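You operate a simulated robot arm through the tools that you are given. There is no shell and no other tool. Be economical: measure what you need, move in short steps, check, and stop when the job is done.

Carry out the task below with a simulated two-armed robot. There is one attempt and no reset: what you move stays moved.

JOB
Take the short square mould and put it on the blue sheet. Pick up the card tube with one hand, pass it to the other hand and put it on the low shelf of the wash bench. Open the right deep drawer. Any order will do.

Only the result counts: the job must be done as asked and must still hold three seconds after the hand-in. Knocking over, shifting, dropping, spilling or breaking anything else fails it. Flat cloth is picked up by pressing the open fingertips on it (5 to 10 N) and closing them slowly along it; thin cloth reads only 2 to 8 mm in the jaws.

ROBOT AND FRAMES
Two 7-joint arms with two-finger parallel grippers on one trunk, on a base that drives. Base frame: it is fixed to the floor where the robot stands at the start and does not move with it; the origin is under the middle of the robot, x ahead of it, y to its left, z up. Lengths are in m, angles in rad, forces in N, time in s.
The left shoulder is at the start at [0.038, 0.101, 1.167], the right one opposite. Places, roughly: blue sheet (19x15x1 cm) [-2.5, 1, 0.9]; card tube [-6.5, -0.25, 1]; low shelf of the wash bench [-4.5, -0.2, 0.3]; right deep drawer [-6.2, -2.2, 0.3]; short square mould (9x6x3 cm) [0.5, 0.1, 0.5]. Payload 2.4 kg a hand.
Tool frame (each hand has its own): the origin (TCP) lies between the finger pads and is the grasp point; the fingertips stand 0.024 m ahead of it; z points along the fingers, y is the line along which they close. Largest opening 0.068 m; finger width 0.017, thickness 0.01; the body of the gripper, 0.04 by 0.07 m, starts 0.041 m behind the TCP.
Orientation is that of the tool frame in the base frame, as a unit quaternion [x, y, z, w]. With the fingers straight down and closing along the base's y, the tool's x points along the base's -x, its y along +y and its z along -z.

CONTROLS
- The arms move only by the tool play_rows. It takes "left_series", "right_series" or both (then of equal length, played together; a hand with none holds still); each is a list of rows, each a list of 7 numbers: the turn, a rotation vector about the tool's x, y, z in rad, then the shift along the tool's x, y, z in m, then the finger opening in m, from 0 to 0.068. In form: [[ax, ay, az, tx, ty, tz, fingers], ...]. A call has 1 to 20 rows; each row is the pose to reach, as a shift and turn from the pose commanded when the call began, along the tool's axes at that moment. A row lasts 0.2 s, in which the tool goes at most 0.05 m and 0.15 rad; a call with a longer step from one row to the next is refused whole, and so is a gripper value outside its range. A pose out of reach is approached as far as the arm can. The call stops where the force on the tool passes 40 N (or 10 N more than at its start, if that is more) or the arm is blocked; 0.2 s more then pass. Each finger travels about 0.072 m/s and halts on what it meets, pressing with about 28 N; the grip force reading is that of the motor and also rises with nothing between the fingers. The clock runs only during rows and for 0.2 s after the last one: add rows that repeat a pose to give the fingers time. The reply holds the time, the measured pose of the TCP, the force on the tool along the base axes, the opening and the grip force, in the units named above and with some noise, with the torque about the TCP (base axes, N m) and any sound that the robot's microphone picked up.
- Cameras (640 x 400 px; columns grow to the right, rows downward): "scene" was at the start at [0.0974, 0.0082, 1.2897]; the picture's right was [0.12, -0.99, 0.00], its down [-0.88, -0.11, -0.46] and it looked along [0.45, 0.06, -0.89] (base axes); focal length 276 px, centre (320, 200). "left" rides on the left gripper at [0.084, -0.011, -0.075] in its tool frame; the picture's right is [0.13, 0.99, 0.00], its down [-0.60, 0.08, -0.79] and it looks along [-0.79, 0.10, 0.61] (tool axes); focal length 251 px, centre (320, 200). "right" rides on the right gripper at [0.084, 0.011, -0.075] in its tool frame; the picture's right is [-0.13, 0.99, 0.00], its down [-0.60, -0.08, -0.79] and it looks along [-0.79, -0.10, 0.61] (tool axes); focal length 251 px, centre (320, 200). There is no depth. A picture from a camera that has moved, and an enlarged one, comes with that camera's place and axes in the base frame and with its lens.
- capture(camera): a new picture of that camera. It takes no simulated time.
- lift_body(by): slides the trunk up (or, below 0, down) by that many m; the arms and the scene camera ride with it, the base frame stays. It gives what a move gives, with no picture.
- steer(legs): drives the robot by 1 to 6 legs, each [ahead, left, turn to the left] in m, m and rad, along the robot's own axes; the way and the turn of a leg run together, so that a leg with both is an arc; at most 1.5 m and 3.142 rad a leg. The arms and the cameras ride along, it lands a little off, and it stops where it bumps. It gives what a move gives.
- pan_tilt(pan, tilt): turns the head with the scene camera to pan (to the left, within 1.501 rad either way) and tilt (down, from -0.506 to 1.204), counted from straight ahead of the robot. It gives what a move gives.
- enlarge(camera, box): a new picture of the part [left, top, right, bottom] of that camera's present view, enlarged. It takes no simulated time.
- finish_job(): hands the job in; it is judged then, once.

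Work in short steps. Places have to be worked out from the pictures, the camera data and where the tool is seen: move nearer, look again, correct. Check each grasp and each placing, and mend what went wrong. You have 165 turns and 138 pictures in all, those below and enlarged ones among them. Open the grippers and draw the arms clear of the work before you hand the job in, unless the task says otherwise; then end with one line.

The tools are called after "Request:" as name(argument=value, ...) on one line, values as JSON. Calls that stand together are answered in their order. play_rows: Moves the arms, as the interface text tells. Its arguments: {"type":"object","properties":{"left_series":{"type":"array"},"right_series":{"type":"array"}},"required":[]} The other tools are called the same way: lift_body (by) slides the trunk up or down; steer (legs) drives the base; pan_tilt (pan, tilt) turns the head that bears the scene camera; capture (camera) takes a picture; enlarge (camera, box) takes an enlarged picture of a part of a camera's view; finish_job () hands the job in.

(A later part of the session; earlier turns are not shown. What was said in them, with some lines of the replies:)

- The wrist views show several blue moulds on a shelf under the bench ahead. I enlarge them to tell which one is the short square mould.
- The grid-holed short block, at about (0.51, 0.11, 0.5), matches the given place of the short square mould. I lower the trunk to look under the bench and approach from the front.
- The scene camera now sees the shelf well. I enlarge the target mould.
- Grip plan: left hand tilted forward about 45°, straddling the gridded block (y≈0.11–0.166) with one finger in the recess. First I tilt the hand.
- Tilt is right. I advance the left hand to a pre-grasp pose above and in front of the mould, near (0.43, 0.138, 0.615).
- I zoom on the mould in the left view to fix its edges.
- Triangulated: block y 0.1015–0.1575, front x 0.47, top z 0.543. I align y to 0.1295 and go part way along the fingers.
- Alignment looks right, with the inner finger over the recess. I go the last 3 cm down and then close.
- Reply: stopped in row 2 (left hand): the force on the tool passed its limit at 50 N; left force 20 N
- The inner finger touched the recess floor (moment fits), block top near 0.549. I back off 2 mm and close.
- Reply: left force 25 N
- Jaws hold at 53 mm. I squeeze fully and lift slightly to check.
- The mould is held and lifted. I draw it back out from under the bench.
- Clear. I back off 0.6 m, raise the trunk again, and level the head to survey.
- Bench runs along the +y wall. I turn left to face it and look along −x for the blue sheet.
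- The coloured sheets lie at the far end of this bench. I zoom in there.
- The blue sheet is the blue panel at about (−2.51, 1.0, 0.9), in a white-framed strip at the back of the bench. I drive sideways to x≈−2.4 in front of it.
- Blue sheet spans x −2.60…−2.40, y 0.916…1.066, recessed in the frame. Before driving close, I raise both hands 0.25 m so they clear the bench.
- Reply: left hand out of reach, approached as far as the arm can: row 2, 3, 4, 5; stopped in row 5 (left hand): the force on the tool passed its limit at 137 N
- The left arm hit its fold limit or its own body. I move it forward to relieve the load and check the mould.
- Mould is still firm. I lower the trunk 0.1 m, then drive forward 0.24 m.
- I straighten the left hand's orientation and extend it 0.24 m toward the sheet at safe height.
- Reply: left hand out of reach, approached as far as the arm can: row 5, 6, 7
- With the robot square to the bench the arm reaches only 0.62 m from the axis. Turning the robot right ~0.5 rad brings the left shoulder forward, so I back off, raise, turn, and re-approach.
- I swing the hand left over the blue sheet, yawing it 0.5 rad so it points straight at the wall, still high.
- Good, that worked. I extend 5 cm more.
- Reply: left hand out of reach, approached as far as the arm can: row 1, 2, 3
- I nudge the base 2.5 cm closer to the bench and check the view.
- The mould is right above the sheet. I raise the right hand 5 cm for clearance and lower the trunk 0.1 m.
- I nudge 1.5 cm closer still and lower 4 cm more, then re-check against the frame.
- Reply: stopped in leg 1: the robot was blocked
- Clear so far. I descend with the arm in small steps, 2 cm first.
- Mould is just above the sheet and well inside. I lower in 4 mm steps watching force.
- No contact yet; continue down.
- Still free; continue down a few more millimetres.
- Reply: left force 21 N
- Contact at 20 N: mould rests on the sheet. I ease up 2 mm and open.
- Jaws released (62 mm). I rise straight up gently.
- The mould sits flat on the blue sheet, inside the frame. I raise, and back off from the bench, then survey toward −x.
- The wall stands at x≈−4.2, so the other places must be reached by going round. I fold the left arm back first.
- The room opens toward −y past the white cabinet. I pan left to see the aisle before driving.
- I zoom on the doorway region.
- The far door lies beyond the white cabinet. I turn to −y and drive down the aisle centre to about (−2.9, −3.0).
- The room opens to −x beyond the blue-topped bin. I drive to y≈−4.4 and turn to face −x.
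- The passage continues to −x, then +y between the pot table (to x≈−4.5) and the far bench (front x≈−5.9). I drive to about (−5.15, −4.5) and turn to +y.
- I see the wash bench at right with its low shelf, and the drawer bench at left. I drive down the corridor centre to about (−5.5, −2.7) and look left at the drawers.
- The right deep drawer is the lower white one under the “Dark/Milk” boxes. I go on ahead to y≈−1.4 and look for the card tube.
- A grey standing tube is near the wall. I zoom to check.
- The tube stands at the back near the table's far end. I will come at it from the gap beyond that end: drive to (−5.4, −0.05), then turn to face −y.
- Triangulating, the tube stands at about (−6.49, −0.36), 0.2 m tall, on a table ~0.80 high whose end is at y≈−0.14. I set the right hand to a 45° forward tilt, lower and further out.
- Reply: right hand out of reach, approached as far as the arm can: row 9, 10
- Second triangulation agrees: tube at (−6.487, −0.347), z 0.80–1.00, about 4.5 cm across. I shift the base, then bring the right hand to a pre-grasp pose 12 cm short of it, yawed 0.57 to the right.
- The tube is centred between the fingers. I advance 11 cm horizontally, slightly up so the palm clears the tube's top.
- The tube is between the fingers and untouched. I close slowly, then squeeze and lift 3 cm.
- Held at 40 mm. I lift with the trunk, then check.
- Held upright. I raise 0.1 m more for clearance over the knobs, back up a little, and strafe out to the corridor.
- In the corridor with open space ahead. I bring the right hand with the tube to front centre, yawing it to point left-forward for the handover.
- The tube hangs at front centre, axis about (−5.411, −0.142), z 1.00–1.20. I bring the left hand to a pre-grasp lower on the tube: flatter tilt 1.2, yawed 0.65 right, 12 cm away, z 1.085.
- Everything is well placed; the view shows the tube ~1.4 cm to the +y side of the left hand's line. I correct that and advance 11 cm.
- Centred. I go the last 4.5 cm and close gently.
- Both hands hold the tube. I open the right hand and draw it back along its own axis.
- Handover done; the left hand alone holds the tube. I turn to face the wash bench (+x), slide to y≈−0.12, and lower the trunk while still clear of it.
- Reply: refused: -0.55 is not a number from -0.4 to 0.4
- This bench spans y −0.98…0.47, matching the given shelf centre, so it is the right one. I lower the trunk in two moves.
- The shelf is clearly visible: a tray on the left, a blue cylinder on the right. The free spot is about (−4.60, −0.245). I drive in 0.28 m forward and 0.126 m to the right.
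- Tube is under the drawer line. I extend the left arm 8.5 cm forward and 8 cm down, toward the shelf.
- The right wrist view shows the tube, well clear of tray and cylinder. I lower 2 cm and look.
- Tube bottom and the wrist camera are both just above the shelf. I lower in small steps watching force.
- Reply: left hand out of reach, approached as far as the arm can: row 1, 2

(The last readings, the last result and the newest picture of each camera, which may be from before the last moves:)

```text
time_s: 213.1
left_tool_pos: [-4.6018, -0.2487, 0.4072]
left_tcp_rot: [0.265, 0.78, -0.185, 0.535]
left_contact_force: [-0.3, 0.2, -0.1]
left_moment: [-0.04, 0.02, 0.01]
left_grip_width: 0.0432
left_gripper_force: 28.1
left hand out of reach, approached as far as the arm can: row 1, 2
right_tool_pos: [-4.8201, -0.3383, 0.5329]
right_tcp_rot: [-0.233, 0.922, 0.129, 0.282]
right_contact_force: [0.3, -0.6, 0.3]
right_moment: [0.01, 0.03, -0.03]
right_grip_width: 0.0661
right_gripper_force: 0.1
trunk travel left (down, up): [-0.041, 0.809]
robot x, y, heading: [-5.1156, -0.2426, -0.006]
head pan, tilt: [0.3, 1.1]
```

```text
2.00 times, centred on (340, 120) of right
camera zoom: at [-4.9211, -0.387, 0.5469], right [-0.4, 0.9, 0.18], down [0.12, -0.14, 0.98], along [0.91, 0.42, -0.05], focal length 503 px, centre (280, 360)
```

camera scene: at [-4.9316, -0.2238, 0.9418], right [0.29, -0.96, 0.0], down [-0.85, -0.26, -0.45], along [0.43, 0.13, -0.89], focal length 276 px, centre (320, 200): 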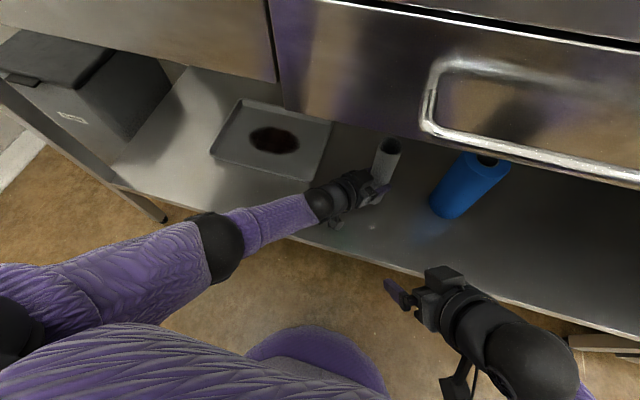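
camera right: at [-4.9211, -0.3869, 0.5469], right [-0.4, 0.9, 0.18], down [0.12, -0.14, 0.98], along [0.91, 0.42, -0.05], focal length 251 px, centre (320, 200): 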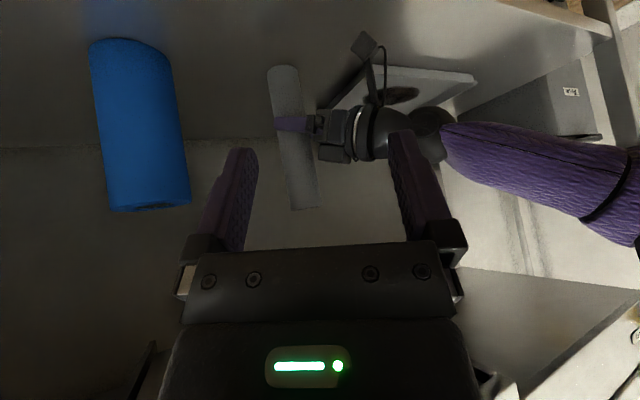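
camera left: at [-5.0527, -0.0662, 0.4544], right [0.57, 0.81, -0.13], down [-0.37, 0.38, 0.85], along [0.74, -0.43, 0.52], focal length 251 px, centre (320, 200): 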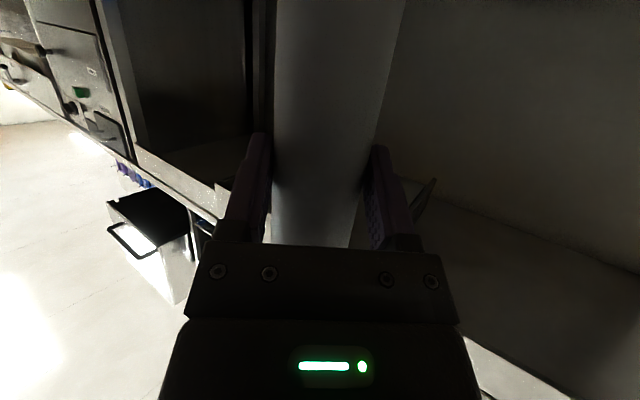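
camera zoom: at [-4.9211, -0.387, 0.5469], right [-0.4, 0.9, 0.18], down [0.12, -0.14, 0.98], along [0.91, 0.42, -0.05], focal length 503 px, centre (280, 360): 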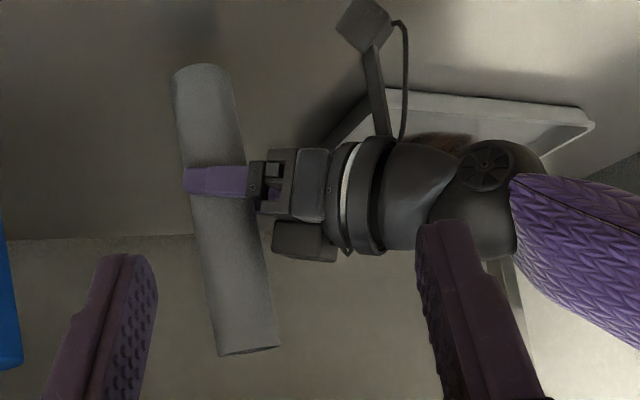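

The arm is at its limit, so I lower the trunk 1 cm.

Request:
lift_body(by=-0.01)

Request:
enlarge(camera="right", box=[220, 20, 460, 220])

```text
time_s: 213.7
left_tool_pos: [-4.6012, -0.2473, 0.3966]
left_tcp_rot: [0.266, 0.78, -0.186, 0.535]
left_contact_force: [0.5, 0.0, -0.3]
left_moment: [-0.02, -0.02, -0.03]
left_grip_width: 0.043
left_gripper_force: 27.8
right_tool_pos: [-4.8195, -0.338, 0.5221]
right_tcp_rot: [-0.234, 0.922, 0.13, 0.28]
right_contact_force: [0.2, -0.5, 0.4]
right_moment: [-0.01, -0.03, 0.01]
right_grip_width: 0.066
right_gripper_force: 0.0
trunk travel left (down, up): [-0.031, 0.819]
robot x, y, heading: [-5.1153, -0.2432, -0.002]
head pan, tilt: [0.3, 1.1]
```

```text
2.00 times, centred on (340, 120) of right
camera zoom: at [-4.9202, -0.3869, 0.5354], right [-0.4, 0.9, 0.18], down [0.12, -0.15, 0.98], along [0.91, 0.42, -0.05], focal length 503 px, centre (280, 360)
```

zoom: 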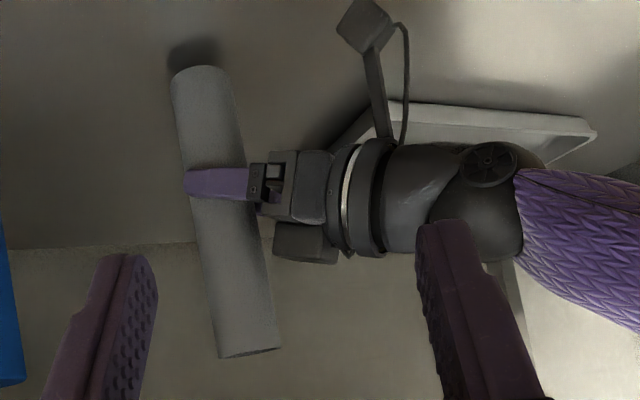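

The tube's shadow is closing in; about 1 cm or so left. Lower another 1 cm.

Request:
lift_body(by=-0.01)

Request:
enlarge(camera="right", box=[260, 0, 420, 110])

```text
time_s: 214.3
left_tool_pos: [-4.6023, -0.2476, 0.3878]
left_tcp_rot: [0.264, 0.781, -0.184, 0.535]
left_contact_force: [1.0, -0.4, -0.8]
left_moment: [-0.01, 0.03, -0.01]
left_grip_width: 0.0429
left_gripper_force: 28.2
right_tool_pos: [-4.8182, -0.3389, 0.5109]
right_tcp_rot: [-0.233, 0.922, 0.13, 0.28]
right_contact_force: [0.4, 0.4, 0.2]
right_moment: [0.03, -0.02, -0.01]
right_grip_width: 0.0657
right_gripper_force: 0.1
trunk travel left (down, up): [-0.021, 0.829]
robot x, y, heading: [-5.1145, -0.2402, -0.003]
head pan, tilt: [0.3, 1.1]
```

```text
3.64 times, centred on (340, 55) of right
camera zoom: at [-4.9194, -0.387, 0.524], right [-0.4, 0.9, 0.18], down [0.12, -0.14, 0.98], along [0.91, 0.42, -0.05], focal length 914 px, centre (247, 727)
```

zoom: 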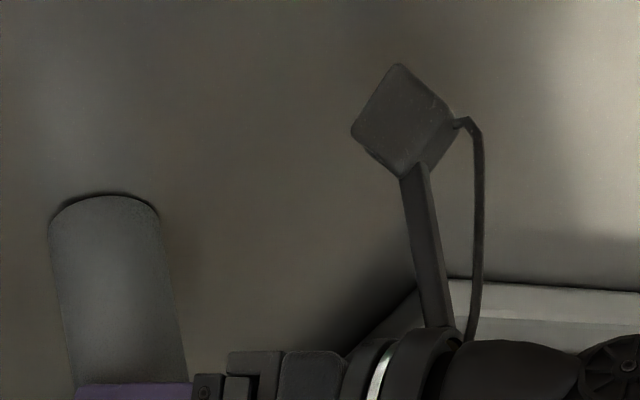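

Almost touching; 4 mm more.

Request:
lift_body(by=-0.004)

```text
time_s: 214.8
left_tool_pos: [-4.601, -0.2473, 0.3851]
left_tcp_rot: [0.264, 0.779, -0.185, 0.538]
left_contact_force: [1.3, 2.8, 19.8]
left_moment: [0.14, -0.7, 0.08]
left_grip_width: 0.0434
left_gripper_force: 28.2
right_tool_pos: [-4.8177, -0.3381, 0.507]
right_tcp_rot: [-0.234, 0.922, 0.131, 0.28]
right_contact_force: [0.0, 0.5, -0.1]
right_moment: [0.01, -0.01, 0.02]
right_grip_width: 0.0659
right_gripper_force: 0.0
trunk travel left (down, up): [-0.017, 0.833]
robot x, y, heading: [-5.1176, -0.2427, -0.008]
head pan, tilt: [0.3, 1.1]
```

Contact, 20 N: tube stands on the shelf. I ease up 2 mm and open slowly.

Request:
lift_body(by=0.003)

Request:
play_rows(left_series=[[0, 0, 0, 0, 0, 0, 0.04], [0, 0, 0, 0, 0, 0, 0.046], [0, 0, 0, 0, 0, 0, 0.05], [0, 0, 0, 0, 0, 0, 0.056], [0, 0, 0, 0, 0, 0, 0.062], [0, 0, 0, 0, 0, 0, 0.068], [0, 0, 0, 0, 0, 0, 0.068]])

Request:
capture(camera="right")

Request:
capture(camera="left")

```text
time_s: 215.3
left_tool_pos: [-4.6026, -0.2486, 0.3867]
left_tcp_rot: [0.265, 0.781, -0.185, 0.535]
left_contact_force: [0.1, 0.9, 9.5]
left_moment: [-0.04, -0.35, 0.01]
left_grip_width: 0.0434
left_gripper_force: 28.2
right_tool_pos: [-4.8191, -0.3385, 0.5086]
right_tcp_rot: [-0.234, 0.922, 0.131, 0.279]
right_contact_force: [-0.1, -0.5, -0.2]
right_moment: [0.01, 0.0, -0.02]
right_grip_width: 0.0663
right_gripper_force: 0.1
trunk travel left (down, up): [-0.02, 0.83]
robot x, y, heading: [-5.1177, -0.2452, -0.005]
head pan, tilt: [0.3, 1.1]
```

```text
time_s: 216.9
left_tool_pos: [-4.6014, -0.2474, 0.3862]
left_tcp_rot: [0.265, 0.781, -0.185, 0.535]
left_contact_force: [0.1, 0.1, 0.6]
left_moment: [-0.01, 0.03, 0.0]
left_grip_width: 0.0681
left_gripper_force: 0.0
right_tool_pos: [-4.818, -0.3389, 0.5084]
right_tcp_rot: [-0.233, 0.922, 0.13, 0.28]
right_contact_force: [0.5, 0.4, 0.3]
right_moment: [0.01, -0.01, -0.02]
right_grip_width: 0.0663
right_gripper_force: 0.0
trunk travel left (down, up): [-0.02, 0.83]
robot x, y, heading: [-5.1166, -0.2394, -0.006]
head pan, tilt: [0.3, 1.1]
```

```text
51 pictures are left
camera right: at [-4.919, -0.387, 0.5225], right [-0.4, 0.9, 0.18], down [0.12, -0.15, 0.98], along [0.91, 0.42, -0.05], focal length 251 px, centre (320, 200)
```

right: 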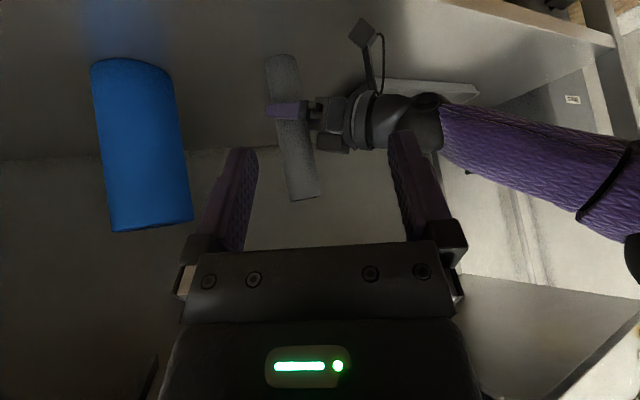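

```text
50 pictures are left
camera left: at [-4.688, -0.1949, 0.3347], right [0.57, 0.81, -0.13], down [-0.36, 0.39, 0.85], along [0.74, -0.44, 0.51], focal length 251 px, centre (320, 200)
```

left: 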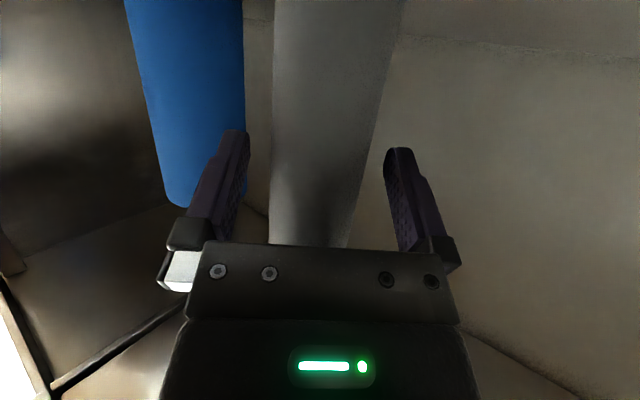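

The tube stands upright and free. I withdraw the left hand straight back along its pointing direction.

Request:
play_rows(left_series=[[0, 0, 0, 0.007, 0, -0.019, 0.068], [0, 0, 0, 0.018, 0, -0.047, 0.068], [0, 0, 0, 0.034, 0, -0.089, 0.068], [0, 0, 0, 0.05, 0, -0.1306, 0.068]])

Request:
capture(camera="right")

```text
time_s: 217.9
left_tool_pos: [-4.7131, -0.1634, 0.3875]
left_tcp_rot: [0.265, 0.781, -0.185, 0.535]
left_contact_force: [-0.1, -0.4, 0.2]
left_moment: [-0.03, 0.03, 0.0]
left_grip_width: 0.0678
left_gripper_force: 0.1
right_tool_pos: [-4.8186, -0.3374, 0.5085]
right_tcp_rot: [-0.234, 0.922, 0.131, 0.28]
right_contact_force: [0.2, 0.1, -0.8]
right_moment: [0.02, -0.01, -0.03]
right_grip_width: 0.0658
right_gripper_force: 0.0
trunk travel left (down, up): [-0.02, 0.83]
robot x, y, heading: [-5.1157, -0.2399, -0.003]
head pan, tilt: [0.3, 1.1]
```

```text
49 pictures are left
camera right: at [-4.919, -0.3871, 0.5225], right [-0.4, 0.9, 0.18], down [0.12, -0.15, 0.98], along [0.91, 0.42, -0.05], focal length 251 px, centre (320, 200)
```

right: 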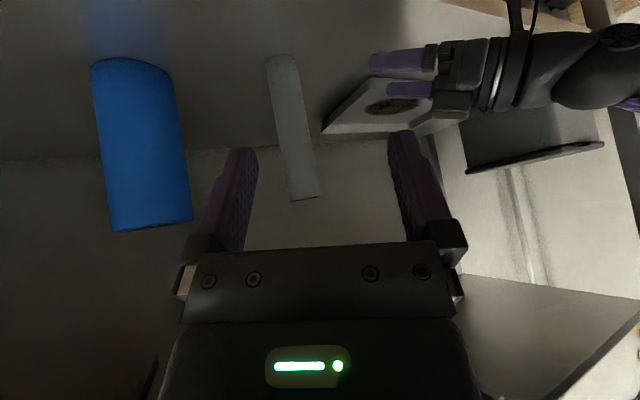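

The tube stands alone and steady. I back out from the bench, then drive to the drawers at y≈−2.2 and turn to face −x.

Request:
steer(legs=[[-0.34, 0, 0], [0, -1.0, 0], [0, -1.0, 0], [0, 0, 3.14]])

Request:
lift_body(by=0.15)

Request:
pan_tilt(pan=0.0, tilt=0.7)

Request:
capture(camera="scene")

```text
time_s: 237.1
left_tool_pos: [-5.8745, -2.3196, 0.3862]
left_tcp_rot: [0.781, -0.265, -0.535, -0.185]
left_contact_force: [0.1, -0.7, 0.3]
left_moment: [0.0, -0.02, -0.02]
left_grip_width: 0.0678
left_gripper_force: 0.0
right_tool_pos: [-5.7683, -2.1464, 0.5081]
right_tcp_rot: [0.922, 0.233, -0.279, 0.13]
right_contact_force: [0.5, 0.4, -0.2]
right_moment: [0.0, 0.01, 0.01]
right_grip_width: 0.066
right_gripper_force: 0.1
trunk travel left (down, up): [-0.02, 0.83]
robot x, y, heading: [-5.4709, -2.2385, 3.138]
head pan, tilt: [0.3, 1.1]
```

```text
time_s: 238.8
left_tool_pos: [-5.8736, -2.3195, 0.5372]
left_tcp_rot: [0.78, -0.265, -0.535, -0.186]
left_contact_force: [0.1, 0.6, 0.5]
left_moment: [0.0, -0.02, -0.03]
left_grip_width: 0.068
left_gripper_force: 0.1
right_tool_pos: [-5.7679, -2.1446, 0.6586]
right_tcp_rot: [0.922, 0.234, -0.28, 0.131]
right_contact_force: [0.0, 1.0, -0.4]
right_moment: [0.0, -0.01, 0.01]
right_grip_width: 0.066
right_gripper_force: 0.1
trunk travel left (down, up): [-0.17, 0.68]
robot x, y, heading: [-5.4721, -2.2458, 3.139]
head pan, tilt: [0.3, 1.1]
```

```text
time_s: 239.7
left_tool_pos: [-5.8732, -2.3194, 0.5376]
left_tcp_rot: [0.78, -0.265, -0.535, -0.186]
left_contact_force: [1.0, 0.7, 0.0]
left_moment: [-0.01, 0.01, 0.01]
left_grip_width: 0.0678
left_gripper_force: 0.1
right_tool_pos: [-5.7675, -2.1449, 0.6595]
right_tcp_rot: [0.922, 0.234, -0.28, 0.131]
right_contact_force: [0.7, 0.1, -0.1]
right_moment: [0.02, 0.03, 0.02]
right_grip_width: 0.0659
right_gripper_force: 0.0
trunk travel left (down, up): [-0.17, 0.68]
robot x, y, heading: [-5.4691, -2.2434, 3.134]
head pan, tilt: [0.0, 0.7]
```

```text
48 pictures are left
camera scene: at [-5.6361, -2.2402, 1.1053], right [0.0, 1.0, 0.0], down [0.64, 0.0, -0.76], along [-0.76, 0.0, -0.64], focal length 276 px, centre (320, 200)
```

scene: 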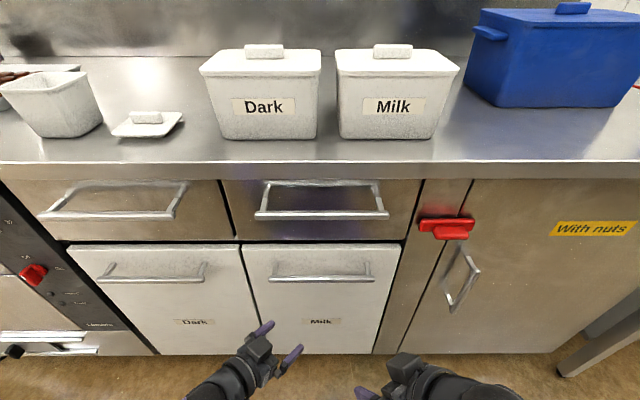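

The right deep drawer is the one marked “Milk”; its bar handle triangulates to x≈−5.96, z≈0.615, y −2.34…−2.13. First I straighten both hands: left tucked back, right pointing ahead at 45°.

Request:
play_rows(left_series=[[-0.0917, 0.0643, -0.059, 0.0002, 0.0036, -0.0377, 0.068], [-0.1833, 0.1287, -0.118, 0.0003, 0.0072, -0.0753, 0.068], [-0.275, 0.193, -0.177, 0.0005, 0.0108, -0.113, 0.068], [-0.3667, 0.2573, -0.236, 0.0007, 0.0144, -0.1507, 0.068], [-0.4583, 0.3217, -0.295, 0.0008, 0.018, -0.1883, 0.068], [-0.55, 0.386, -0.354, 0.001, 0.0216, -0.226, 0.068]], right_series=[[0.075, -0.0275, 0.0865, 0, 0, 0, 0.066], [0.15, -0.055, 0.173, 0, 0, 0, 0.066], [0.225, -0.0825, 0.2595, 0, 0, 0, 0.066], [0.3, -0.11, 0.346, 0, 0, 0, 0.066], [0.375, -0.1375, 0.4325, 0, 0, 0, 0.066], [0.45, -0.165, 0.519, 0, 0, 0, 0.066]])

Request:
capture(camera="scene")

```text
time_s: 241.1
left_tool_pos: [-5.7207, -2.4671, 0.6174]
left_tcp_rot: [0.921, -0.002, -0.389, -0.004]
left_contact_force: [0.7, -0.3, 0.6]
left_moment: [-0.01, -0.03, -0.01]
left_grip_width: 0.0679
left_gripper_force: 0.0
right_tool_pos: [-5.7677, -2.1457, 0.6584]
right_tcp_rot: [0.931, -0.088, -0.355, 0.009]
right_contact_force: [-1.4, -0.4, -0.7]
right_moment: [0.0, -0.01, 0.01]
right_grip_width: 0.0661
right_gripper_force: 0.1
trunk travel left (down, up): [-0.17, 0.68]
robot x, y, heading: [-5.4667, -2.242, 3.14]
head pan, tilt: [0.0, 0.7]
```

```text
47 pictures are left
camera scene: at [-5.6362, -2.2401, 1.1053], right [0.01, 1.0, 0.0], down [0.64, 0.0, -0.76], along [-0.76, 0.0, -0.64], focal length 276 px, centre (320, 200)
```

scene: 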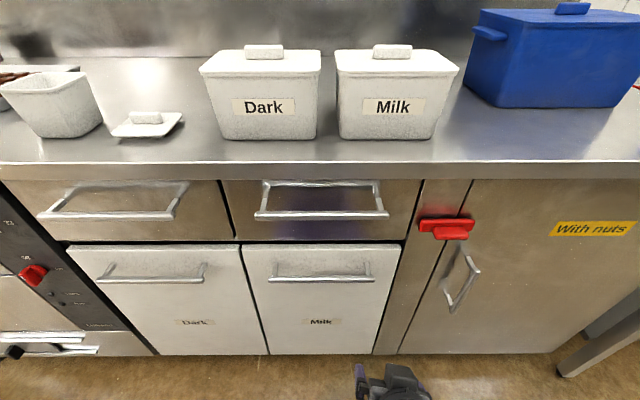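

I zoom on the target handle and try the right hand's roll of −90° in place.

Request:
play_rows(right_series=[[0, 0, -0.14, 0, 0, 0, 0.066], [0, 0, -0.28, 0, 0, 0, 0.066], [0, 0, -0.42, 0, 0, 0, 0.066], [0, 0, -0.56, 0, 0, 0, 0.066], [0, 0, -0.7, 0, 0, 0, 0.066], [0, 0, -0.84, 0, 0, 0, 0.066], [0, 0, -0.98, 0, 0, 0, 0.066], [0, 0, -1.12, 0, 0, 0, 0.066], [0, 0, -1.26, 0, 0, 0, 0.066], [0, 0, -1.4, 0, 0, 0, 0.066], [0, 0, -1.52, 0, 0, 0, 0.066]])

Request:
enlarge(camera="scene", box=[230, 170, 430, 370])

Request:
capture(camera="right")

```text
time_s: 243.5
left_tool_pos: [-5.7204, -2.4665, 0.6166]
left_tcp_rot: [0.921, -0.002, -0.389, -0.005]
left_contact_force: [-0.5, 0.3, -0.4]
left_moment: [0.0, 0.02, -0.03]
left_grip_width: 0.068
left_gripper_force: 0.1
right_tool_pos: [-5.7666, -2.1449, 0.6586]
right_tcp_rot: [0.734, 0.579, -0.263, -0.238]
right_contact_force: [-0.1, -0.3, 0.2]
right_moment: [0.03, -0.02, 0.0]
right_grip_width: 0.0661
right_gripper_force: 0.1
trunk travel left (down, up): [-0.17, 0.68]
robot x, y, heading: [-5.4684, -2.2377, 3.138]
head pan, tilt: [0.0, 0.7]
```

```text
2.00 times, centred on (330, 270) of scene
camera zoom: at [-5.636, -2.2402, 1.1054], right [0.01, 1.0, 0.0], down [0.64, 0.0, -0.76], along [-0.76, 0.0, -0.64], focal length 551 px, centre (300, 60)
```

zoom: 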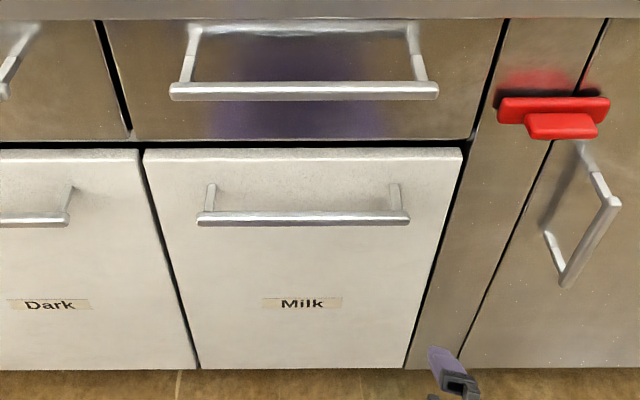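

```text
45 pictures are left
camera right: at [-5.6923, -2.0692, 0.6989], right [0.69, -0.34, -0.64], down [0.35, -0.61, 0.71], along [-0.63, -0.72, -0.3], focal length 251 px, centre (320, 200)
```

right: 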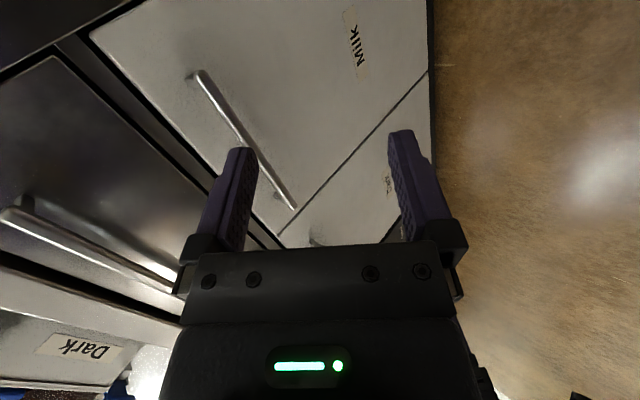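

Roll works. Bar: x −5.96, z 0.62, about 4 cm off the face (−6.00). I trim the roll, narrow the jaws to 40 mm, and drive 0.13 m forward and 5.5 cm left.

Request:
play_rows(right_series=[[0, 0, -0.1, 0, 0, 0, 0.055], [0, 0, -0.2, 0, 0, 0, 0.045], [0, 0, -0.2, 0, 0, 0, 0.04]])

Request:
steer(legs=[[0.13, 0.055, 0]])

Request:
capture(camera="right")

Request:
capture(camera="scene")

```text
time_s: 244.3
left_tool_pos: [-5.72, -2.4664, 0.6169]
left_tcp_rot: [0.921, -0.003, -0.389, -0.005]
left_contact_force: [-0.2, -0.2, 0.5]
left_moment: [0.01, 0.01, -0.05]
left_grip_width: 0.068
left_gripper_force: 0.1
right_tool_pos: [-5.7687, -2.1453, 0.6594]
right_tcp_rot: [0.673, 0.649, -0.239, -0.264]
right_contact_force: [-0.2, -0.3, 0.3]
right_moment: [0.0, -0.03, 0.02]
right_grip_width: 0.0401
right_gripper_force: 0.0
trunk travel left (down, up): [-0.17, 0.68]
robot x, y, heading: [-5.4714, -2.2401, 3.138]
head pan, tilt: [0.0, 0.7]
```

```text
time_s: 245.6
left_tool_pos: [-5.8502, -2.521, 0.6171]
left_tcp_rot: [0.921, -0.002, -0.389, -0.004]
left_contact_force: [-0.2, -0.1, 0.5]
left_moment: [0.0, -0.01, 0.04]
left_grip_width: 0.0678
left_gripper_force: 0.0
right_tool_pos: [-5.8969, -2.1985, 0.6583]
right_tcp_rot: [0.674, 0.648, -0.239, -0.262]
right_contact_force: [0.2, 0.4, -0.5]
right_moment: [0.01, -0.02, -0.02]
right_grip_width: 0.0398
right_gripper_force: 0.0
trunk travel left (down, up): [-0.17, 0.68]
robot x, y, heading: [-5.6013, -2.2931, 3.138]
head pan, tilt: [0.0, 0.7]
```

```text
44 pictures are left
camera right: at [-5.835, -2.119, 0.7099], right [0.74, -0.15, -0.66], down [0.44, -0.64, 0.63], along [-0.52, -0.76, -0.4], focal length 251 px, centre (320, 200)
```

right: 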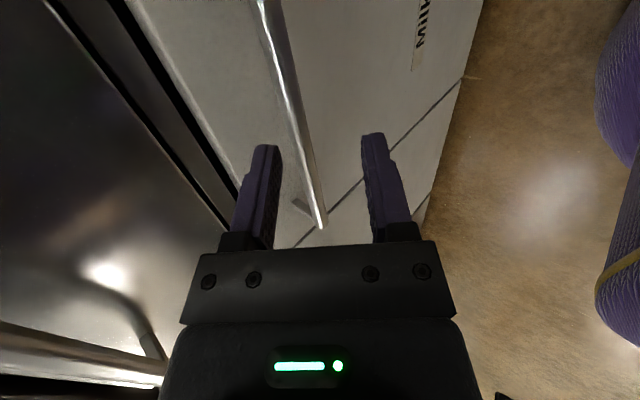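

```text
43 pictures are left
camera scene: at [-5.7665, -2.2942, 1.1054], right [0.01, 1.0, 0.0], down [0.64, 0.0, -0.76], along [-0.76, 0.0, -0.64], focal length 276 px, centre (320, 200)
```

scene: 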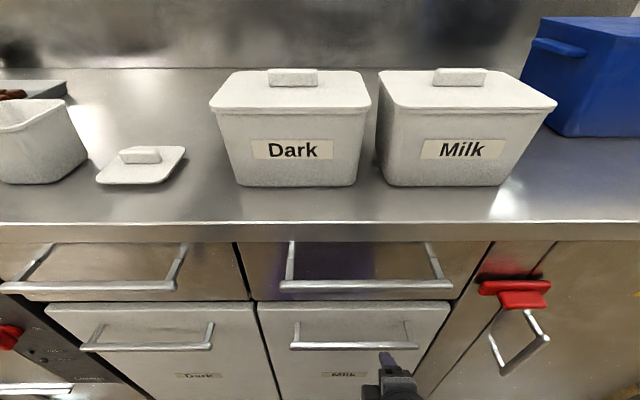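

Bar lies 6.8 cm ahead and 1.7 cm toward −y in the right tool frame. I shift sideways, then advance so the bar sits between the fingers.

Request:
play_rows(right_series=[[0, 0, 0, 0, -0.0165, 0, 0.04], [0, 0, 0, 0, -0.0165, 0.025, 0.04], [0, 0, 0, 0, -0.0165, 0.042, 0.04]])

Request:
capture(camera="right")

```text
time_s: 246.4
left_tool_pos: [-5.8509, -2.5202, 0.6166]
left_tcp_rot: [0.921, -0.002, -0.389, -0.005]
left_contact_force: [-0.5, 0.6, -0.4]
left_moment: [-0.04, -0.02, -0.01]
left_grip_width: 0.068
left_gripper_force: 0.0
right_tool_pos: [-5.9395, -2.1964, 0.6389]
right_tcp_rot: [0.674, 0.648, -0.239, -0.263]
right_contact_force: [0.8, -0.4, 0.6]
right_moment: [-0.01, 0.0, 0.0]
right_grip_width: 0.0399
right_gripper_force: 0.1
trunk travel left (down, up): [-0.17, 0.68]
robot x, y, heading: [-5.6007, -2.2979, 3.137]
head pan, tilt: [0.0, 0.7]
```

```text
42 pictures are left
camera right: at [-5.8758, -2.1172, 0.6897], right [0.74, -0.15, -0.66], down [0.44, -0.64, 0.63], along [-0.52, -0.76, -0.4], focal length 251 px, centre (320, 200)
```

right: 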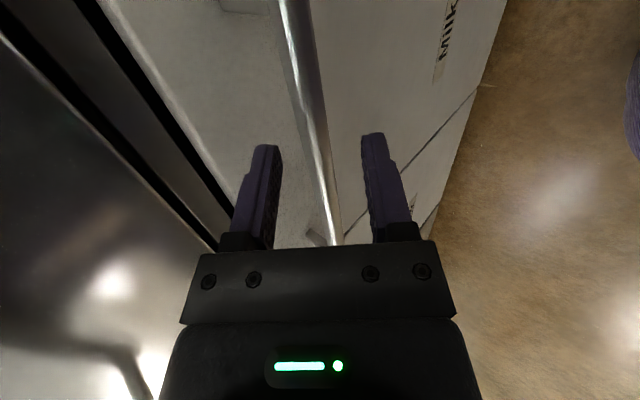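

The bar is centred just past the fingertips. I advance 1.8 cm and close.

Request:
play_rows(right_series=[[0, 0, 0, 0, 0, 0.01, 0.04], [0, 0, 0, 0, 0, 0.018, 0.04], [0, 0, 0, 0, 0, 0.018, 0.03], [0, 0, 0, 0, 0, 0.018, 0.02], [0, 0, 0, 0, 0, 0.018, 0.0], [0, 0, 0, 0, 0, 0.018, 0.0]])

Request:
capture(camera="right")

```text
time_s: 247.8
left_tool_pos: [-5.8497, -2.5203, 0.6168]
left_tcp_rot: [0.921, -0.002, -0.39, -0.005]
left_contact_force: [0.5, -0.5, 0.1]
left_moment: [0.0, -0.01, -0.02]
left_grip_width: 0.0682
left_gripper_force: 0.0
right_tool_pos: [-5.9496, -2.1969, 0.6274]
right_tcp_rot: [0.673, 0.648, -0.24, -0.265]
right_contact_force: [-1.3, 0.8, 16.0]
right_moment: [0.44, 0.07, 0.48]
right_grip_width: 0.0198
right_gripper_force: 36.8
trunk travel left (down, up): [-0.17, 0.68]
robot x, y, heading: [-5.6029, -2.2983, 3.136]
head pan, tilt: [0.0, 0.7]
```

```text
41 pictures are left
camera right: at [-5.8873, -2.1162, 0.6771], right [0.73, -0.15, -0.66], down [0.44, -0.64, 0.63], along [-0.52, -0.76, -0.4], focal length 251 px, centre (320, 200)
```

right: 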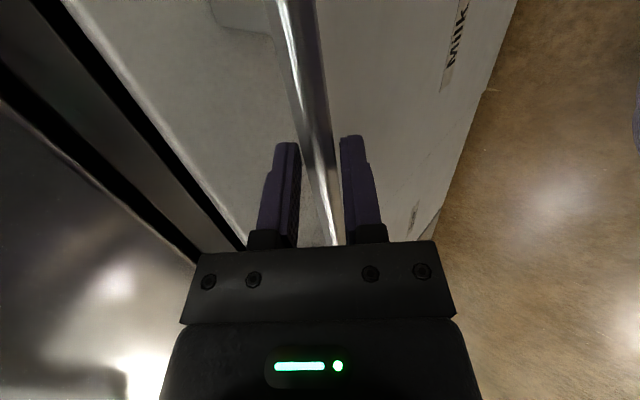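

The bar is gripped (20 mm). I pull by driving back 6 cm and check.

Request:
steer(legs=[[-0.06, 0, 0]])

Request:
capture(camera="scene")

```text
time_s: 248.8
left_tool_pos: [-5.7887, -2.5211, 0.6163]
left_tcp_rot: [0.921, -0.002, -0.39, -0.005]
left_contact_force: [1.0, -0.4, -0.4]
left_moment: [0.01, 0.01, -0.03]
left_grip_width: 0.0677
left_gripper_force: 0.0
right_tool_pos: [-5.8901, -2.1968, 0.6254]
right_tcp_rot: [0.673, 0.649, -0.238, -0.263]
right_contact_force: [0.7, 4.6, 13.8]
right_moment: [0.42, 0.22, 0.48]
right_grip_width: 0.0192
right_gripper_force: 37.5
trunk travel left (down, up): [-0.17, 0.68]
robot x, y, heading: [-5.543, -2.2934, 3.134]
head pan, tilt: [0.0, 0.7]
```

```text
40 pictures are left
camera scene: at [-5.7058, -2.2946, 1.1055], right [0.01, 1.0, 0.0], down [0.64, 0.0, -0.77], along [-0.77, 0.0, -0.64], focal length 276 px, centre (320, 200)
```

scene: 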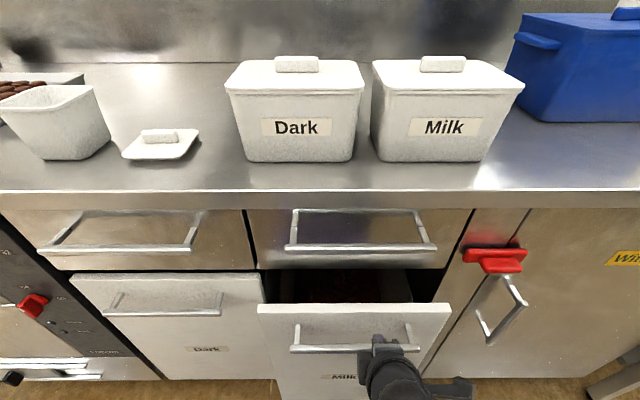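

The drawer is opening. I pull another 0.24 m in two legs.

Request:
steer(legs=[[-0.12, 0, 0], [-0.12, 0, 0]])

Request:
capture(camera="scene")

```text
time_s: 250.9
left_tool_pos: [-5.5483, -2.5218, 0.6174]
left_tcp_rot: [0.921, -0.001, -0.389, -0.003]
left_contact_force: [0.8, 0.4, -0.4]
left_moment: [0.02, 0.02, 0.0]
left_grip_width: 0.0679
left_gripper_force: 0.0
right_tool_pos: [-5.6507, -2.1967, 0.626]
right_tcp_rot: [0.673, 0.649, -0.238, -0.263]
right_contact_force: [0.6, 17.0, 8.5]
right_moment: [0.71, 0.13, 0.22]
right_grip_width: 0.0197
right_gripper_force: 36.9
trunk travel left (down, up): [-0.17, 0.68]
robot x, y, heading: [-5.2996, -2.2952, 3.137]
head pan, tilt: [0.0, 0.7]
```

```text
39 pictures are left
camera scene: at [-5.4655, -2.2949, 1.1054], right [0.0, 1.0, 0.0], down [0.64, 0.0, -0.77], along [-0.77, 0.0, -0.64], focal length 276 px, centre (320, 200)
```

scene: 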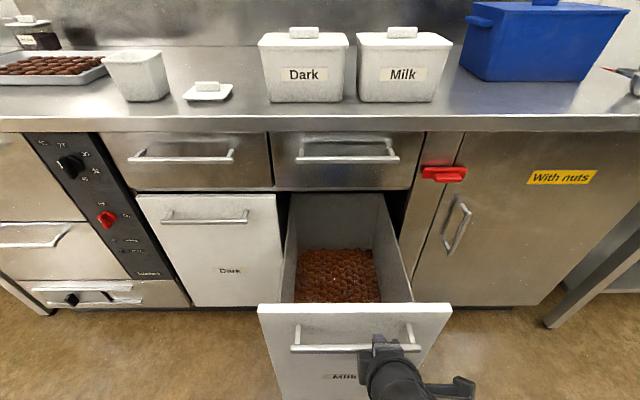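

Open about 0.30 m. I pull a little more to see whether it has further travel.

Request:
steer(legs=[[-0.06, 0, 0]])

Request:
capture(camera="scene")

```text
time_s: 251.8
left_tool_pos: [-5.4893, -2.5223, 0.6173]
left_tcp_rot: [0.921, -0.001, -0.389, -0.004]
left_contact_force: [0.0, -0.2, 0.1]
left_moment: [0.03, 0.01, 0.03]
left_grip_width: 0.068
left_gripper_force: 0.0
right_tool_pos: [-5.5895, -2.1977, 0.6256]
right_tcp_rot: [0.674, 0.648, -0.237, -0.264]
right_contact_force: [0.7, 9.5, 5.0]
right_moment: [0.69, 0.15, 0.23]
right_grip_width: 0.0192
right_gripper_force: 37.9
trunk travel left (down, up): [-0.17, 0.68]
robot x, y, heading: [-5.2395, -2.298, 3.137]
head pan, tilt: [0.0, 0.7]
```

```text
38 pictures are left
camera scene: at [-5.4056, -2.2957, 1.1054], right [0.0, 1.0, 0.0], down [0.64, 0.0, -0.77], along [-0.77, 0.0, -0.64], focal length 276 px, centre (320, 200)
```

scene: 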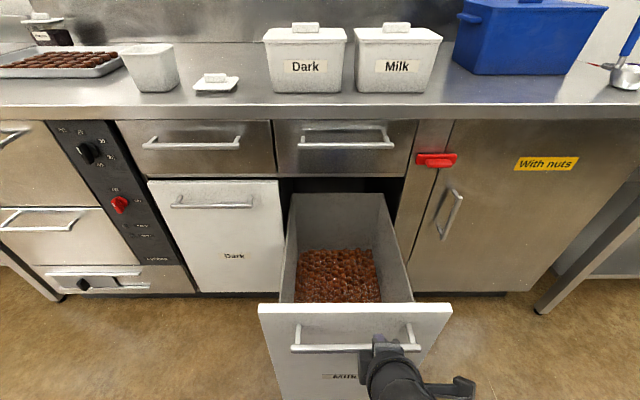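

That is well open, about 0.36 m. I release the bar and withdraw along the finger axis.

Request:
play_rows(right_series=[[0, 0, 0, 0, 0, 0, 0.03], [0, 0, 0, 0, 0, 0, 0.042], [0, 0, 0, 0, 0, 0, 0.042], [0, 0, 0, 0, 0, -0.02, 0.042], [0, 0, 0, 0, 0, -0.05, 0.042], [0, 0, 0, 0, 0, -0.09, 0.042]])

Request:
capture(camera="right")

Request:
capture(camera="scene")

```text
time_s: 253.2
left_tool_pos: [-5.4894, -2.523, 0.6164]
left_tcp_rot: [0.921, -0.001, -0.389, -0.005]
left_contact_force: [0.4, -0.3, 0.0]
left_moment: [-0.03, -0.02, 0.0]
left_grip_width: 0.0679
left_gripper_force: 0.0
right_tool_pos: [-5.5323, -2.204, 0.69]
right_tcp_rot: [0.674, 0.648, -0.237, -0.265]
right_contact_force: [-0.5, 1.0, -0.4]
right_moment: [-0.04, -0.01, 0.02]
right_grip_width: 0.0417
right_gripper_force: 0.1
right hand out of reach, approached as far as the arm can: row 6
trunk travel left (down, up): [-0.17, 0.68]
robot x, y, heading: [-5.2383, -2.2965, 3.137]
head pan, tilt: [0.0, 0.7]
```

```text
37 pictures are left
camera right: at [-5.4688, -2.1243, 0.7418], right [0.74, -0.15, -0.66], down [0.44, -0.64, 0.63], along [-0.52, -0.75, -0.41], focal length 251 px, centre (320, 200)
```

right: 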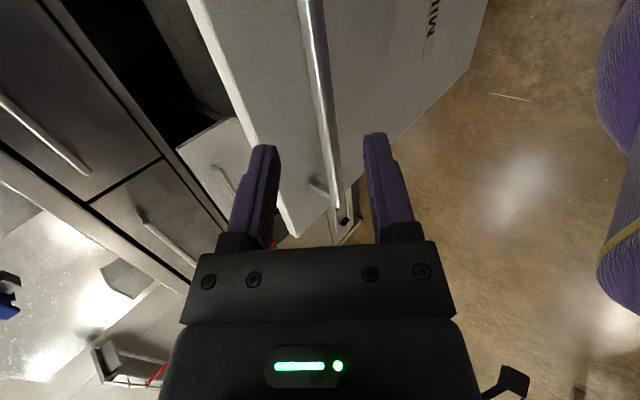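

```text
36 pictures are left
camera scene: at [-5.4061, -2.2962, 1.1053], right [0.0, 1.0, 0.0], down [0.64, 0.0, -0.76], along [-0.76, 0.0, -0.64], focal length 276 px, centre (320, 200)
```

scene: 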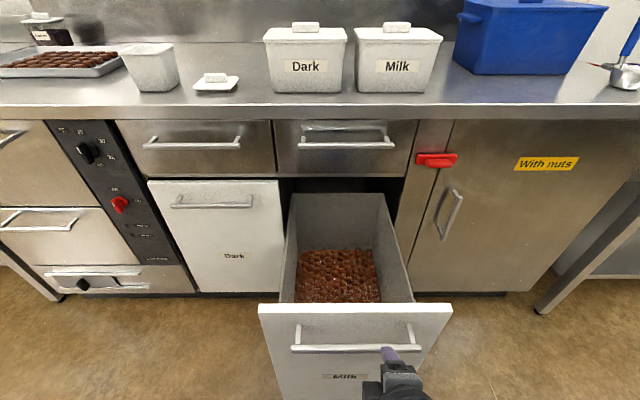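

The hand is free and the drawer stays open. I raise the trunk and move off along the corridor, then check the tube on the shelf.

Request:
lift_body(by=0.2)

Request:
steer(legs=[[0, 0.1, 0], [0, -1.2, 0]])

Request:
pan_tilt(pan=-1.45, tilt=0.5)

Request:
capture(camera="scene")

Request:
pan_tilt(pan=0.9, tilt=0.5)

Request:
capture(camera="scene")

```text
time_s: 255.4
left_tool_pos: [-5.4904, -2.5224, 0.816]
left_tcp_rot: [0.921, -0.001, -0.389, -0.004]
left_contact_force: [0.7, 0.0, -0.5]
left_moment: [0.01, 0.0, 0.0]
left_grip_width: 0.0681
left_gripper_force: 0.1
right_tool_pos: [-5.5325, -2.2039, 0.8895]
right_tcp_rot: [0.674, 0.649, -0.236, -0.264]
right_contact_force: [0.6, 0.0, 0.1]
right_moment: [-0.01, -0.02, 0.02]
right_grip_width: 0.0419
right_gripper_force: 0.1
trunk travel left (down, up): [-0.37, 0.48]
robot x, y, heading: [-5.2383, -2.3001, 3.138]
head pan, tilt: [0.0, 0.7]
```

```text
time_s: 262.2
left_tool_pos: [-5.4886, -1.436, 0.8169]
left_tcp_rot: [0.921, 0.003, -0.39, -0.003]
left_contact_force: [0.0, -0.6, 0.3]
left_moment: [0.0, -0.03, -0.03]
left_grip_width: 0.0681
left_gripper_force: 0.0
right_tool_pos: [-5.5344, -1.1186, 0.8899]
right_tcp_rot: [0.67, 0.652, -0.238, -0.263]
right_contact_force: [-0.8, -0.3, -0.1]
right_moment: [-0.01, -0.03, 0.01]
right_grip_width: 0.0421
right_gripper_force: 0.0
trunk travel left (down, up): [-0.37, 0.48]
robot x, y, heading: [-5.2433, -1.2071, -3.138]
head pan, tilt: [0.0, 0.7]
```

```text
time_s: 263.8
left_tool_pos: [-5.4887, -1.437, 0.8168]
left_tcp_rot: [0.921, 0.003, -0.389, -0.003]
left_contact_force: [-0.2, 0.3, 0.9]
left_moment: [0.01, 0.0, -0.02]
left_grip_width: 0.0678
left_gripper_force: 0.1
right_tool_pos: [-5.535, -1.1178, 0.8897]
right_tcp_rot: [0.67, 0.652, -0.239, -0.263]
right_contact_force: [-0.1, -0.5, 0.0]
right_moment: [-0.01, 0.02, -0.03]
right_grip_width: 0.0422
right_gripper_force: 0.1
trunk travel left (down, up): [-0.37, 0.48]
robot x, y, heading: [-5.2403, -1.2122, -3.139]
head pan, tilt: [-1.45, 0.499]
```

```text
35 pictures are left
camera scene: at [-5.2896, -1.1187, 1.3261], right [0.99, 0.13, 0.0], down [0.06, -0.47, -0.88], along [-0.11, 0.87, -0.48], focal length 276 px, centre (320, 200)
```

scene: 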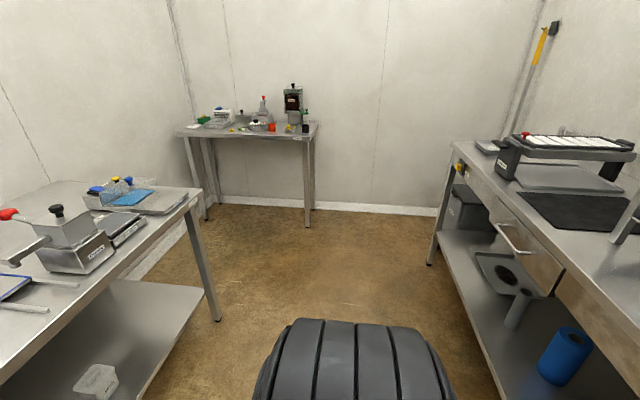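

```text
time_s: 265.9
left_tool_pos: [-5.4888, -1.4369, 0.8175]
left_tcp_rot: [0.921, 0.003, -0.389, -0.002]
left_contact_force: [0.0, 0.1, -0.3]
left_moment: [0.03, 0.01, -0.04]
left_grip_width: 0.0679
left_gripper_force: 0.0
right_tool_pos: [-5.5351, -1.1175, 0.8898]
right_tcp_rot: [0.67, 0.652, -0.239, -0.264]
right_contact_force: [-0.2, -0.5, 0.2]
right_moment: [0.0, 0.0, -0.02]
right_grip_width: 0.042
right_gripper_force: 0.1
trunk travel left (down, up): [-0.37, 0.48]
robot x, y, heading: [-5.244, -1.2088, -3.14]
head pan, tilt: [0.901, 0.499]
```

```text
34 pictures are left
camera scene: at [-5.3341, -1.2806, 1.3261], right [-0.79, 0.62, 0.0], down [0.3, 0.38, -0.88], along [-0.54, -0.69, -0.48], focal length 276 px, centre (320, 200)
```

scene: 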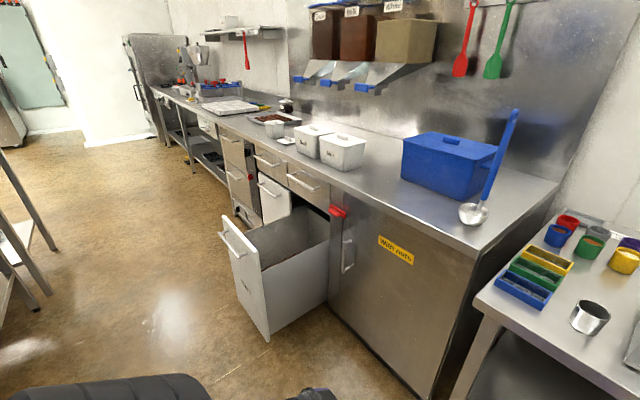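

The tube stands on the low shelf, the right deep drawer is open, and the mould is on the blue sheet. I open the right jaws fully, clear of everything, before handing in.

Request:
play_rows(right_series=[[0, 0, 0, 0, 0, 0, 0.068], [0, 0, 0, 0, 0, 0, 0.068]])

Request:
finish_job()

```text
time_s: 266.5
left_tool_pos: [-5.489, -1.4371, 0.8175]
left_tcp_rot: [0.921, 0.003, -0.389, -0.003]
left_contact_force: [-0.2, 1.2, 0.7]
left_moment: [0.03, -0.04, -0.01]
left_grip_width: 0.0682
left_gripper_force: 0.1
right_tool_pos: [-5.5363, -1.1176, 0.8901]
right_tcp_rot: [0.67, 0.652, -0.238, -0.264]
right_contact_force: [-0.5, 0.1, 0.3]
right_moment: [0.03, -0.03, 0.0]
right_grip_width: 0.068
right_gripper_force: 0.1
trunk travel left (down, up): [-0.37, 0.48]
robot x, y, heading: [-5.2426, -1.2057, -3.135]
head pan, tilt: [0.901, 0.499]
```

```text
The job is handed in.
```

The job is handed in: the short square mould is on the blue sheet, the card tube was passed from the right hand to the left and stands on the low shelf of the wash bench, and the right deep drawer is open about 0.36 m.
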